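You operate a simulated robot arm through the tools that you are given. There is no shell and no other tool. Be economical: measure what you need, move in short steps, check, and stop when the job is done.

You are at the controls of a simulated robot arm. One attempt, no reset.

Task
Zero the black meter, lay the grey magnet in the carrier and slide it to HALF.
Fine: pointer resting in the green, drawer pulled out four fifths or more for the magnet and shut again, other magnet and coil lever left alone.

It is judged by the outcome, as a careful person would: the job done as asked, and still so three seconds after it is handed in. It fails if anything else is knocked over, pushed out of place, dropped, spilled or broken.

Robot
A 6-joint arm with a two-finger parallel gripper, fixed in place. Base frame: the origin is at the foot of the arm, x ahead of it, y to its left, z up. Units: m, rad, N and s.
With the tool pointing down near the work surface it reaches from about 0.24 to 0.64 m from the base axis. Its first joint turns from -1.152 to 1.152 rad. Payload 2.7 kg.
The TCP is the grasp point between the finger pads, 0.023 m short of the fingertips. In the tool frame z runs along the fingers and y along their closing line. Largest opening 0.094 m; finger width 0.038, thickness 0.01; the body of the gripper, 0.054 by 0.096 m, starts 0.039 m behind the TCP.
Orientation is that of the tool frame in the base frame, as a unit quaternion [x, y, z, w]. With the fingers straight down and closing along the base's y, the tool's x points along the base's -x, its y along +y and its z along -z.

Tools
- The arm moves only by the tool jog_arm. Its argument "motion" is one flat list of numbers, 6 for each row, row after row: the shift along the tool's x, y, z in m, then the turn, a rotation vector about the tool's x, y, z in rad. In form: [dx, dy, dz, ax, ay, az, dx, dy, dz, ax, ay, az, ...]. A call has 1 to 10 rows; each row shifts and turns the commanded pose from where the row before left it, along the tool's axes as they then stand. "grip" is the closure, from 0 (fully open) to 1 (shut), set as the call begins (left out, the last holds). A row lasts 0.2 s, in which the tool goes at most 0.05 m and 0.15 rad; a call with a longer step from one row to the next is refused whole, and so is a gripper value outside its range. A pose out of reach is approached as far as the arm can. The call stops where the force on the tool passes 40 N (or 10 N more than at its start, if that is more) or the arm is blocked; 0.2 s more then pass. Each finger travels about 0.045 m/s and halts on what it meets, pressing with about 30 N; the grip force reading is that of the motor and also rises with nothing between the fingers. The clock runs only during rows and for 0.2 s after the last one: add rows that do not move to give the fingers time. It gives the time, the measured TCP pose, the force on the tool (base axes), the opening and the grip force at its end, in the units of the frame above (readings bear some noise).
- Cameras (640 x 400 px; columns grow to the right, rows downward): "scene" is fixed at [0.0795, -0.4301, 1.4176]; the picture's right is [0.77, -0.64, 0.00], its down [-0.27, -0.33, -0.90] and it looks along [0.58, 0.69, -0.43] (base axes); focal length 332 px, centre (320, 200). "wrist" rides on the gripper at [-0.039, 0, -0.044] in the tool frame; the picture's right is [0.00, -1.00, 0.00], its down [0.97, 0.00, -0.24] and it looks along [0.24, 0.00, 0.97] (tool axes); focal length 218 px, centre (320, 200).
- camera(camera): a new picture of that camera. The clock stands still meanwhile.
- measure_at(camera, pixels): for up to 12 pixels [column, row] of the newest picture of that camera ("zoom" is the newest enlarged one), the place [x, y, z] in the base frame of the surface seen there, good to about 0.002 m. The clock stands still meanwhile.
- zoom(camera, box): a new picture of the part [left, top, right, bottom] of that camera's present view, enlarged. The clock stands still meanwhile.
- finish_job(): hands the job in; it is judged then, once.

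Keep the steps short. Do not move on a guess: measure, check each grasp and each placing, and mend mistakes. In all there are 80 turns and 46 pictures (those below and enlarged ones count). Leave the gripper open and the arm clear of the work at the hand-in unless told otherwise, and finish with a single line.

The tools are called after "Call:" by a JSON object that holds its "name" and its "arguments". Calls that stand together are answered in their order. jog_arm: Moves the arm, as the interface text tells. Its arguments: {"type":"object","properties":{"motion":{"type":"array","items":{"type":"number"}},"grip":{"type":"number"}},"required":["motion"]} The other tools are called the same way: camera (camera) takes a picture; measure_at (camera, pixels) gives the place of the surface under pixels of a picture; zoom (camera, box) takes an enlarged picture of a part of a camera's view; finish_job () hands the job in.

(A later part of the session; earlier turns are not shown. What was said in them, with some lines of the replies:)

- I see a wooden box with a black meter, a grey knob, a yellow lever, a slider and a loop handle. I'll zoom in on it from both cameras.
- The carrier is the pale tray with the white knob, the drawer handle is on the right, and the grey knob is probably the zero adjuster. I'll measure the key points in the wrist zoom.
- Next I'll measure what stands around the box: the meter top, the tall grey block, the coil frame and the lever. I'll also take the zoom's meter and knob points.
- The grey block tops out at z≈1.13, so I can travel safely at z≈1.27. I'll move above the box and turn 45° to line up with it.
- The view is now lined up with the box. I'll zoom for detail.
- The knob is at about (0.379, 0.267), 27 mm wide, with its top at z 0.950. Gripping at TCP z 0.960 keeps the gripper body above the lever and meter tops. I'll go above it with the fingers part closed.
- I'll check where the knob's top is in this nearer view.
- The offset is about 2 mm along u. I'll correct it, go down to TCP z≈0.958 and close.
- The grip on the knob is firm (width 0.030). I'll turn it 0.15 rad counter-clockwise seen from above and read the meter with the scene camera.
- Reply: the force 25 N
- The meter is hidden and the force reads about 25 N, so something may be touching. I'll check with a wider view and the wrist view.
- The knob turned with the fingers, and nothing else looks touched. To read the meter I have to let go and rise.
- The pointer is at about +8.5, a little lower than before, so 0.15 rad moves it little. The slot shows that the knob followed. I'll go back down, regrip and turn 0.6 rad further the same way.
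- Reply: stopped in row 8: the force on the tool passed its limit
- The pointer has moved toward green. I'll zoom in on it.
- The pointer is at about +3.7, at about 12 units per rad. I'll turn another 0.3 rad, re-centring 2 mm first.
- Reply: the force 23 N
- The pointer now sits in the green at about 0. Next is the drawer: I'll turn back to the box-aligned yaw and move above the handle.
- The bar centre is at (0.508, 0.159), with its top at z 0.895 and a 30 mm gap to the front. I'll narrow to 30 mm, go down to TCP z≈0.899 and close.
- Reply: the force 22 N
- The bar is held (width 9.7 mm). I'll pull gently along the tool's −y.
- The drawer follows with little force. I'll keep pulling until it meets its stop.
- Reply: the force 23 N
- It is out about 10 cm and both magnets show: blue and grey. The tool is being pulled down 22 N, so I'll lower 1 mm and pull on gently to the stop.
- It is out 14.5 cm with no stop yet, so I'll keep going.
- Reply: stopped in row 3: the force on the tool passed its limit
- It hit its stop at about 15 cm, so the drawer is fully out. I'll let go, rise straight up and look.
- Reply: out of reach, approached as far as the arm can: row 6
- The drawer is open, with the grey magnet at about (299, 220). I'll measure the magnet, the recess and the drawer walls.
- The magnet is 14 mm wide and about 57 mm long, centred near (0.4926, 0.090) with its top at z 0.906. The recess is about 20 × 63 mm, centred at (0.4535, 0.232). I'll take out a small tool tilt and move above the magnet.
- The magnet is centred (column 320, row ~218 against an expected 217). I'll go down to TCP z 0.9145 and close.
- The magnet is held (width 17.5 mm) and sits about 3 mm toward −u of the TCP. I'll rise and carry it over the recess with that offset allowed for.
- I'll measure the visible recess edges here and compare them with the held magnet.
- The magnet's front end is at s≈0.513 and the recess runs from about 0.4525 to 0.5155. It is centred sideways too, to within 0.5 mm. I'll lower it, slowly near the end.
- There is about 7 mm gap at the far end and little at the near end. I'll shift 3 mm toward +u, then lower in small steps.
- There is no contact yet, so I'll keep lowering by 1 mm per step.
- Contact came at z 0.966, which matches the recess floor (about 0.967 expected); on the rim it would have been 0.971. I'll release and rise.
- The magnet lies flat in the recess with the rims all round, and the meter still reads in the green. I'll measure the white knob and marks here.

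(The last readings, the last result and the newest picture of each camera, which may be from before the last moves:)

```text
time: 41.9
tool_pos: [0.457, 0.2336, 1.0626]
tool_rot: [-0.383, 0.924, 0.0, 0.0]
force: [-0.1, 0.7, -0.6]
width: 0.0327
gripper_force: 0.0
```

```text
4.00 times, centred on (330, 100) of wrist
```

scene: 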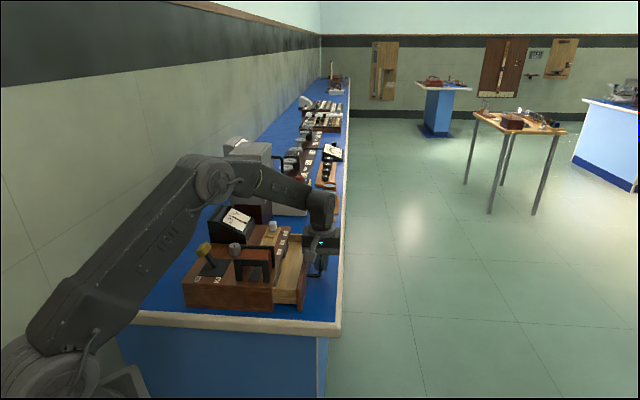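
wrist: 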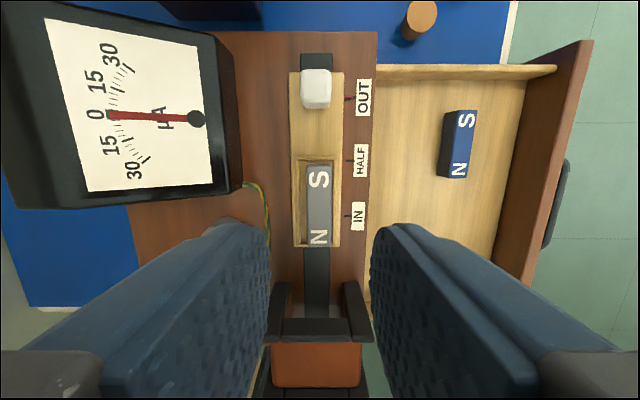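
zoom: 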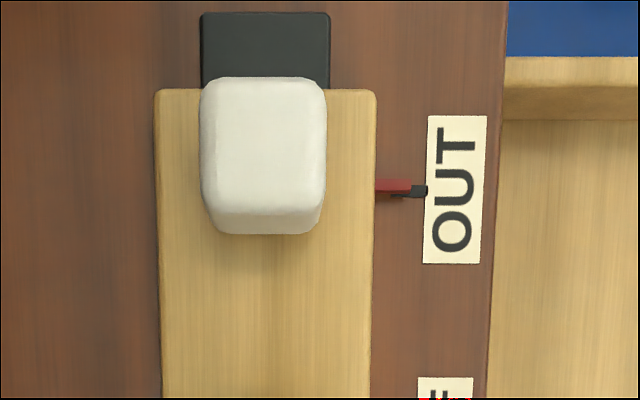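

The white knob's centre is at (0.5097, 0.290), and OUT to HALF is about 46 mm. I'll move over the knob, go down and grip.

Call:
{"name": "jog_arm", "arguments": {"motion": [-0.0385, 0.0005, 0, 0, 0, 0, -0.0385, 0.0005, 0, 0, 0, 0, 0, 0, 0.045, 0, 0, 0, 0, 0, 0.03, 0, 0, 0, 0, 0, 0.0185, 0, 0, 0, 0, 0, 0, 0, 0, 0]}}

Call:
{"name": "camera", "arguments": {"camera": "wrist"}}

```text
time: 43.3
tool_pos: [0.5119, 0.2895, 0.9667]
tool_rot: [-0.384, 0.923, -0.001, 0.001]
force: [-0.4, 0.0, 0.4]
width: 0.0329
gripper_force: 0.0
```

```text
9 pictures are left
```

wrist: 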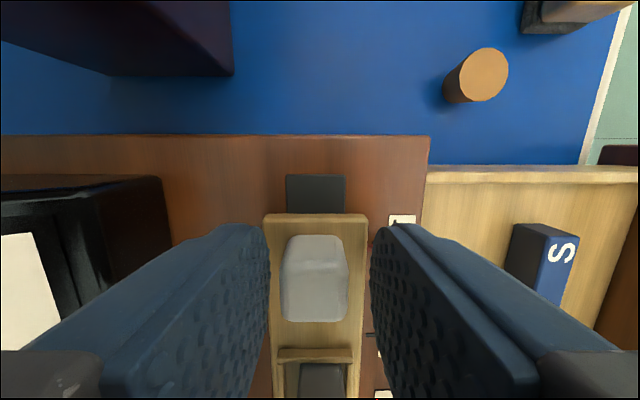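

The knob is between the fingers. I'll close and slide 46 mm along the tool's +x.

Call:
{"name": "jog_arm", "arguments": {"motion": [0, 0, 0, 0, 0, 0, 0, 0, 0, 0, 0, 0, 0, 0, 0, 0, 0, 0], "grip": 0.9}}

Call:
{"name": "jog_arm", "arguments": {"motion": [0.006, 0, 0, 0, 0, 0, 0.008, 0, 0, 0, 0, 0, 0.008, 0, 0, 0, 0, 0, 0.008, 0, 0, 0, 0, 0, 0.008, 0, 0, 0, 0, 0, 0.0082, 0, 0, 0, 0, 0, 0, 0, 0, 0, 0, 0]}}

Call:
{"name": "jog_arm", "arguments": {"motion": [0, 0, 0, 0, 0, 0, 0, 0, 0, 0, 0, 0, 0, 0, -0.03, 0, 0, 0, 0, 0, -0.035, 0, 0, 0, 0, 0, -0.035, 0, 0, 0, 0, 0, 0, 0, 0, 0], "grip": 0.65}}

Call:
{"name": "camera", "arguments": {"camera": "wrist"}}

```text
time: 44.1
tool_pos: [0.5103, 0.2904, 0.9668]
tool_rot: [-0.384, 0.924, 0.0, -0.001]
force: [-11.5, 10.9, 0.4]
width: 0.0197
gripper_force: 44.9
```

```text
time: 45.7
tool_pos: [0.4785, 0.2585, 0.9672]
tool_rot: [-0.384, 0.923, 0.0, 0.0]
force: [-11.4, 13.0, -4.8]
width: 0.0198
gripper_force: 44.7
```

```text
time: 47.1
tool_pos: [0.4771, 0.2583, 1.0695]
tool_rot: [-0.384, 0.923, 0.0, 0.001]
force: [0.6, 0.9, -0.9]
width: 0.0327
gripper_force: 0.1
```

```text
8 pictures are left
```

wrist: 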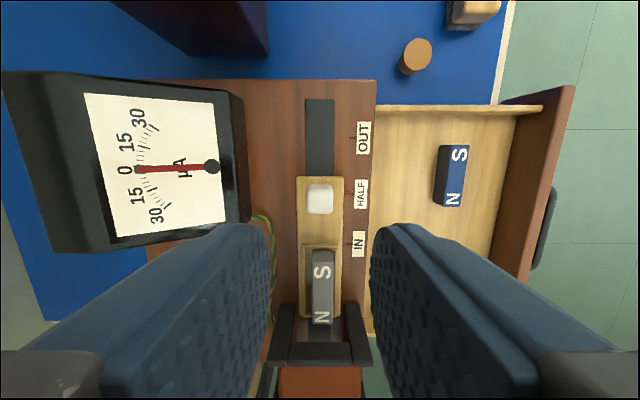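

I'll zoom on the carrier pointer, and also the meter.

Call:
{"name": "zoom", "arguments": {"camera": "wrist", "box": [325, 172, 375, 212]}}

Call:
{"name": "zoom", "arguments": {"camera": "wrist", "box": [80, 90, 240, 240]}}

```text
10.00 times, centred on (350, 192) of wrist
```

zoom: 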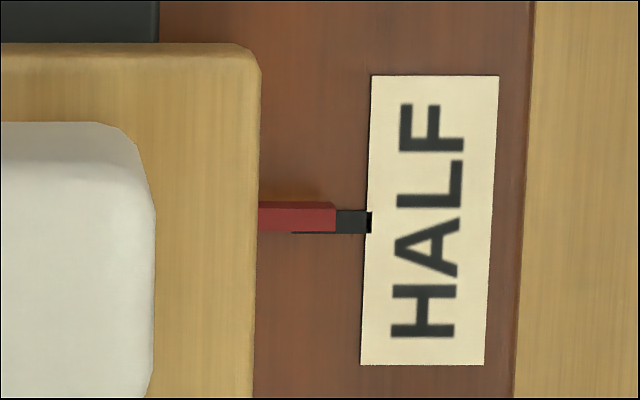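

```text
2.67 times, centred on (160, 165) of wrist
```

zoom: 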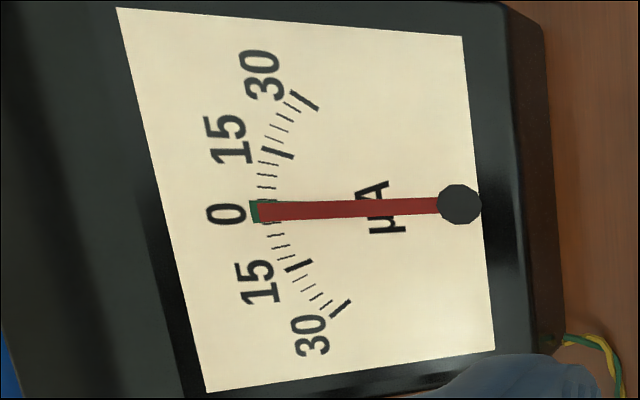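

The carrier pointer is on the HALF mark and the meter pointer is in the green. Now the drawer: I'll measure the front panel and handle bar.

Call:
{"name": "measure_at", "arguments": {"camera": "wrist", "pixels": [[541, 230], [546, 228], [550, 220], [552, 200], [536, 180], [543, 180], [530, 230], [530, 190], [540, 262], [548, 240]]}}

```text
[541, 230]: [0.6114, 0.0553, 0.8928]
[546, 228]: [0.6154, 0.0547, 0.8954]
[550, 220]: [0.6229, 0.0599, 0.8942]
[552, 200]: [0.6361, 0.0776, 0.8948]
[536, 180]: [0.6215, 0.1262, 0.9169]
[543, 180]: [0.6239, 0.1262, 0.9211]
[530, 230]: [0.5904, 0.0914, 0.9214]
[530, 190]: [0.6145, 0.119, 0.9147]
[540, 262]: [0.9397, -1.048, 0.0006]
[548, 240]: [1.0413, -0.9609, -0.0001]
```

The bar's inner edge is at t≈0.392 and the panel face at t≈0.362, so the gap centre is about (0.600, 0.067). I'll close the fingers and move above that gap, lowering on the way to stay in reach.

Call:
{"name": "jog_arm", "arguments": {"motion": [0.008, -0.037, 0, 0, 0, 0, 0.008, -0.037, 0, 0, 0, 0, 0.008, -0.037, 0, 0, 0, 0, 0.008, -0.0372, 0.02, 0, 0, 0, 0.008, -0.0372, 0.02, 0, 0, 0, 0.008, -0.0372, 0.02, 0, 0, 0, 0, 0, 0, 0, 0, 0, 0, 0, 0, 0, 0, 0], "grip": 1}}

Call:
{"name": "camera", "arguments": {"camera": "wrist"}}

```text
time: 48.9
tool_pos: [0.6012, 0.0657, 1.0088]
tool_rot: [-0.383, 0.924, -0.001, 0.001]
force: [0.1, -0.1, 0.6]
width: 0.0
gripper_force: 30.0
```

```text
5 pictures are left
```

wrist: 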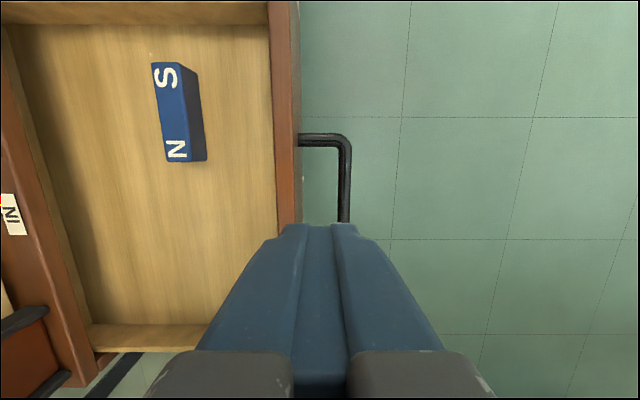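

The gap (columns 300–339) is centred on column 320. I'll go down into it to z≈0.905.

Call:
{"name": "jog_arm", "arguments": {"motion": [0, 0, 0.04, 0, 0, 0, 0, 0, 0.04, 0, 0, 0, 0, 0, 0.024, 0, 0, 0, 0, 0, 0, 0, 0, 0]}}

Call:
{"name": "jog_arm", "arguments": {"motion": [0, 0.01, 0, 0, 0, 0, 0, 0.015, 0, 0, 0, 0, 0, 0.015, 0, 0, 0, 0, 0, 0.015, 0, 0, 0, 0, 0, 0.015, 0, 0, 0, 0, 0, 0.015, 0, 0, 0, 0, 0, 0, 0, 0, 0, 0]}}

```text
time: 49.9
tool_pos: [0.6016, 0.0662, 0.9028]
tool_rot: [-0.383, 0.924, -0.001, 0.001]
force: [0.3, 0.5, 0.4]
width: 0.0
gripper_force: 30.1
```

```text
time: 51.5
tool_pos: [0.541, 0.1283, 0.9028]
tool_rot: [-0.384, 0.923, 0.0, 0.001]
force: [0.1, 0.0, -0.9]
width: 0.0002
gripper_force: 29.5
```

It moves freely. About 70 mm is left, and I'll slow down near the end.

Call:
{"name": "jog_arm", "arguments": {"motion": [0, 0.014, 0, 0, 0, 0, 0, 0.014, 0, 0, 0, 0, 0, 0.014, 0, 0, 0, 0, 0, 0.012, 0, 0, 0, 0, 0, 0.006, 0, 0, 0, 0, 0, 0, 0, 0, 0, 0]}}

Call:
{"name": "jog_arm", "arguments": {"motion": [0, 0.003, 0, 0, 0, 0, 0, 0.003, 0, 0, 0, 0, 0, 0.002, 0, 0, 0, 0, 0, 0.002, 0, 0, 0, 0, 0, 0.002, 0, 0, 0, 0, 0, 0.002, 0, 0, 0, 0]}}

```text
time: 52.9
tool_pos: [0.4992, 0.1694, 0.9048]
tool_rot: [-0.383, 0.924, -0.001, 0.002]
force: [0.3, -0.1, 0.3]
width: 0.0003
gripper_force: 29.9
```

```text
time: 54.2
tool_pos: [0.4948, 0.1737, 0.9035]
tool_rot: [-0.383, 0.924, -0.002, 0.004]
force: [6.5, -3.7, -2.8]
width: 0.0001
gripper_force: 29.9
stopped in row 6: the force on the tool passed its limit (the readings are from after the stop); the commanded pose is now the measured one
```

It met a hard stop at t≈0.227. I'll back off 4 mm, rise clear and check that it is shut.

Call:
{"name": "jog_arm", "arguments": {"motion": [0, -0.004, 0, 0, 0, 0, 0, 0, -0.03, 0, 0, 0, 0, 0, -0.045, 0, 0, 0, 0, 0, -0.045, 0, 0, 0, 0, 0, -0.045, 0, 0, 0, 0, 0, 0, 0, 0, 0]}}

Call:
{"name": "camera", "arguments": {"camera": "wrist"}}

```text
time: 55.6
tool_pos: [0.4952, 0.1738, 1.0699]
tool_rot: [-0.382, 0.924, -0.002, 0.002]
force: [0.8, -0.7, -0.1]
width: 0.0
gripper_force: 30.2
```

```text
4 pictures are left
```

wrist: 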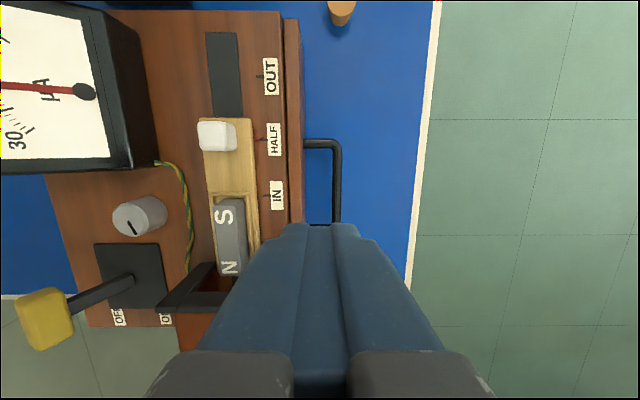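

Call:
{"name": "measure_at", "arguments": {"camera": "wrist", "pixels": [[336, 190], [338, 175], [292, 150], [285, 60], [299, 60], [338, 210], [305, 190], [334, 190]]}}

Call:
{"name": "zoom", "arguments": {"camera": "wrist", "box": [240, 10, 360, 230]}}

```text
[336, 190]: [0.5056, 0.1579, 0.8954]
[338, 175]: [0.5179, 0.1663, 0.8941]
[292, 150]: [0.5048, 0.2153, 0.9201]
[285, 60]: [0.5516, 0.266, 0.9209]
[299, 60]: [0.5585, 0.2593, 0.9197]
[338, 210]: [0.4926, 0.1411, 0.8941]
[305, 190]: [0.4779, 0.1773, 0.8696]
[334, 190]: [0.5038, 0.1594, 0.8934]
```

```text
1.82 times, centred on (300, 120) of wrist
```

zoom: 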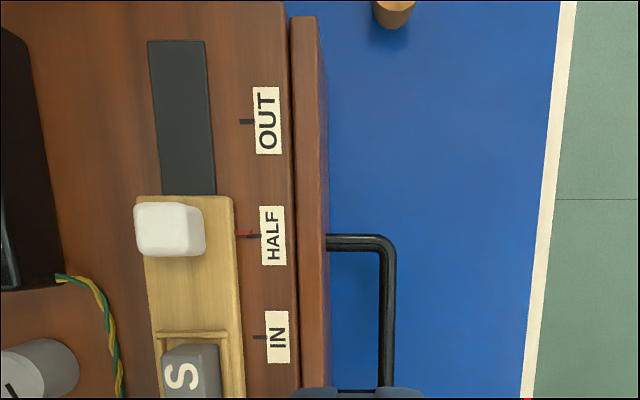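

The bar is back at t≈0.2475 (0.247 before), so the drawer is shut. I'll open the gripper, retreat up and back toward the start, then do a final check.

Call:
{"name": "jog_arm", "arguments": {"motion": [0, 0, -0.04, 0, 0, 0, 0, 0, -0.04, 0, 0, 0, 0, 0, -0.04, 0, 0, 0, 0, 0, -0.04, 0, 0, 0, 0.02, 0, -0.02, 0, 0, 0, 0.03, 0, 0, 0, 0, 0, 0.0, 0, 0, 0, 0, 0], "grip": 0}}

Call:
{"name": "zoom", "arguments": {"camera": "scene", "box": [170, 180, 350, 320]}}

Call:
{"name": "zoom", "arguments": {"camera": "wrist", "box": [120, 50, 380, 240]}}

```text
time: 57.2
tool_pos: [0.4577, 0.14, 1.2493]
tool_rot: [-0.383, 0.924, -0.003, 0.003]
force: [-0.5, -0.4, 0.7]
width: 0.0941
gripper_force: 0.0
```

```text
2.86 times, centred on (260, 250) of scene
```

zoom: 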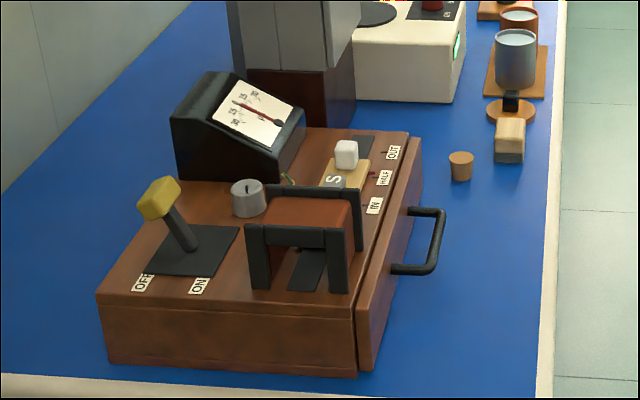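

```text
2.11 times, centred on (250, 145) of wrist
```

zoom: 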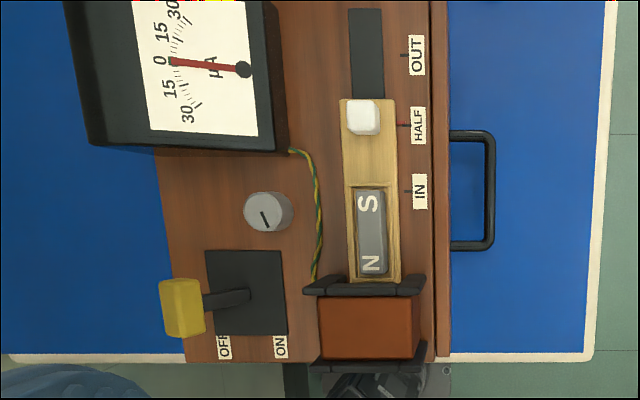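

Everything checks out: the pointer is in the green, the magnet is in the carrier at HALF, the drawer is shut, the lever is still at OFF, and the arm is clear with the gripper open. I'm handing in.

Call:
{"name": "finish_job", "arguments": {}}

```text
The job is handed in.
```

The meter is zeroed with its pointer in the green, the grey magnet lies in the carrier at HALF, the drawer was pulled fully out and shut again, and the blue magnet and coil lever were not touched.
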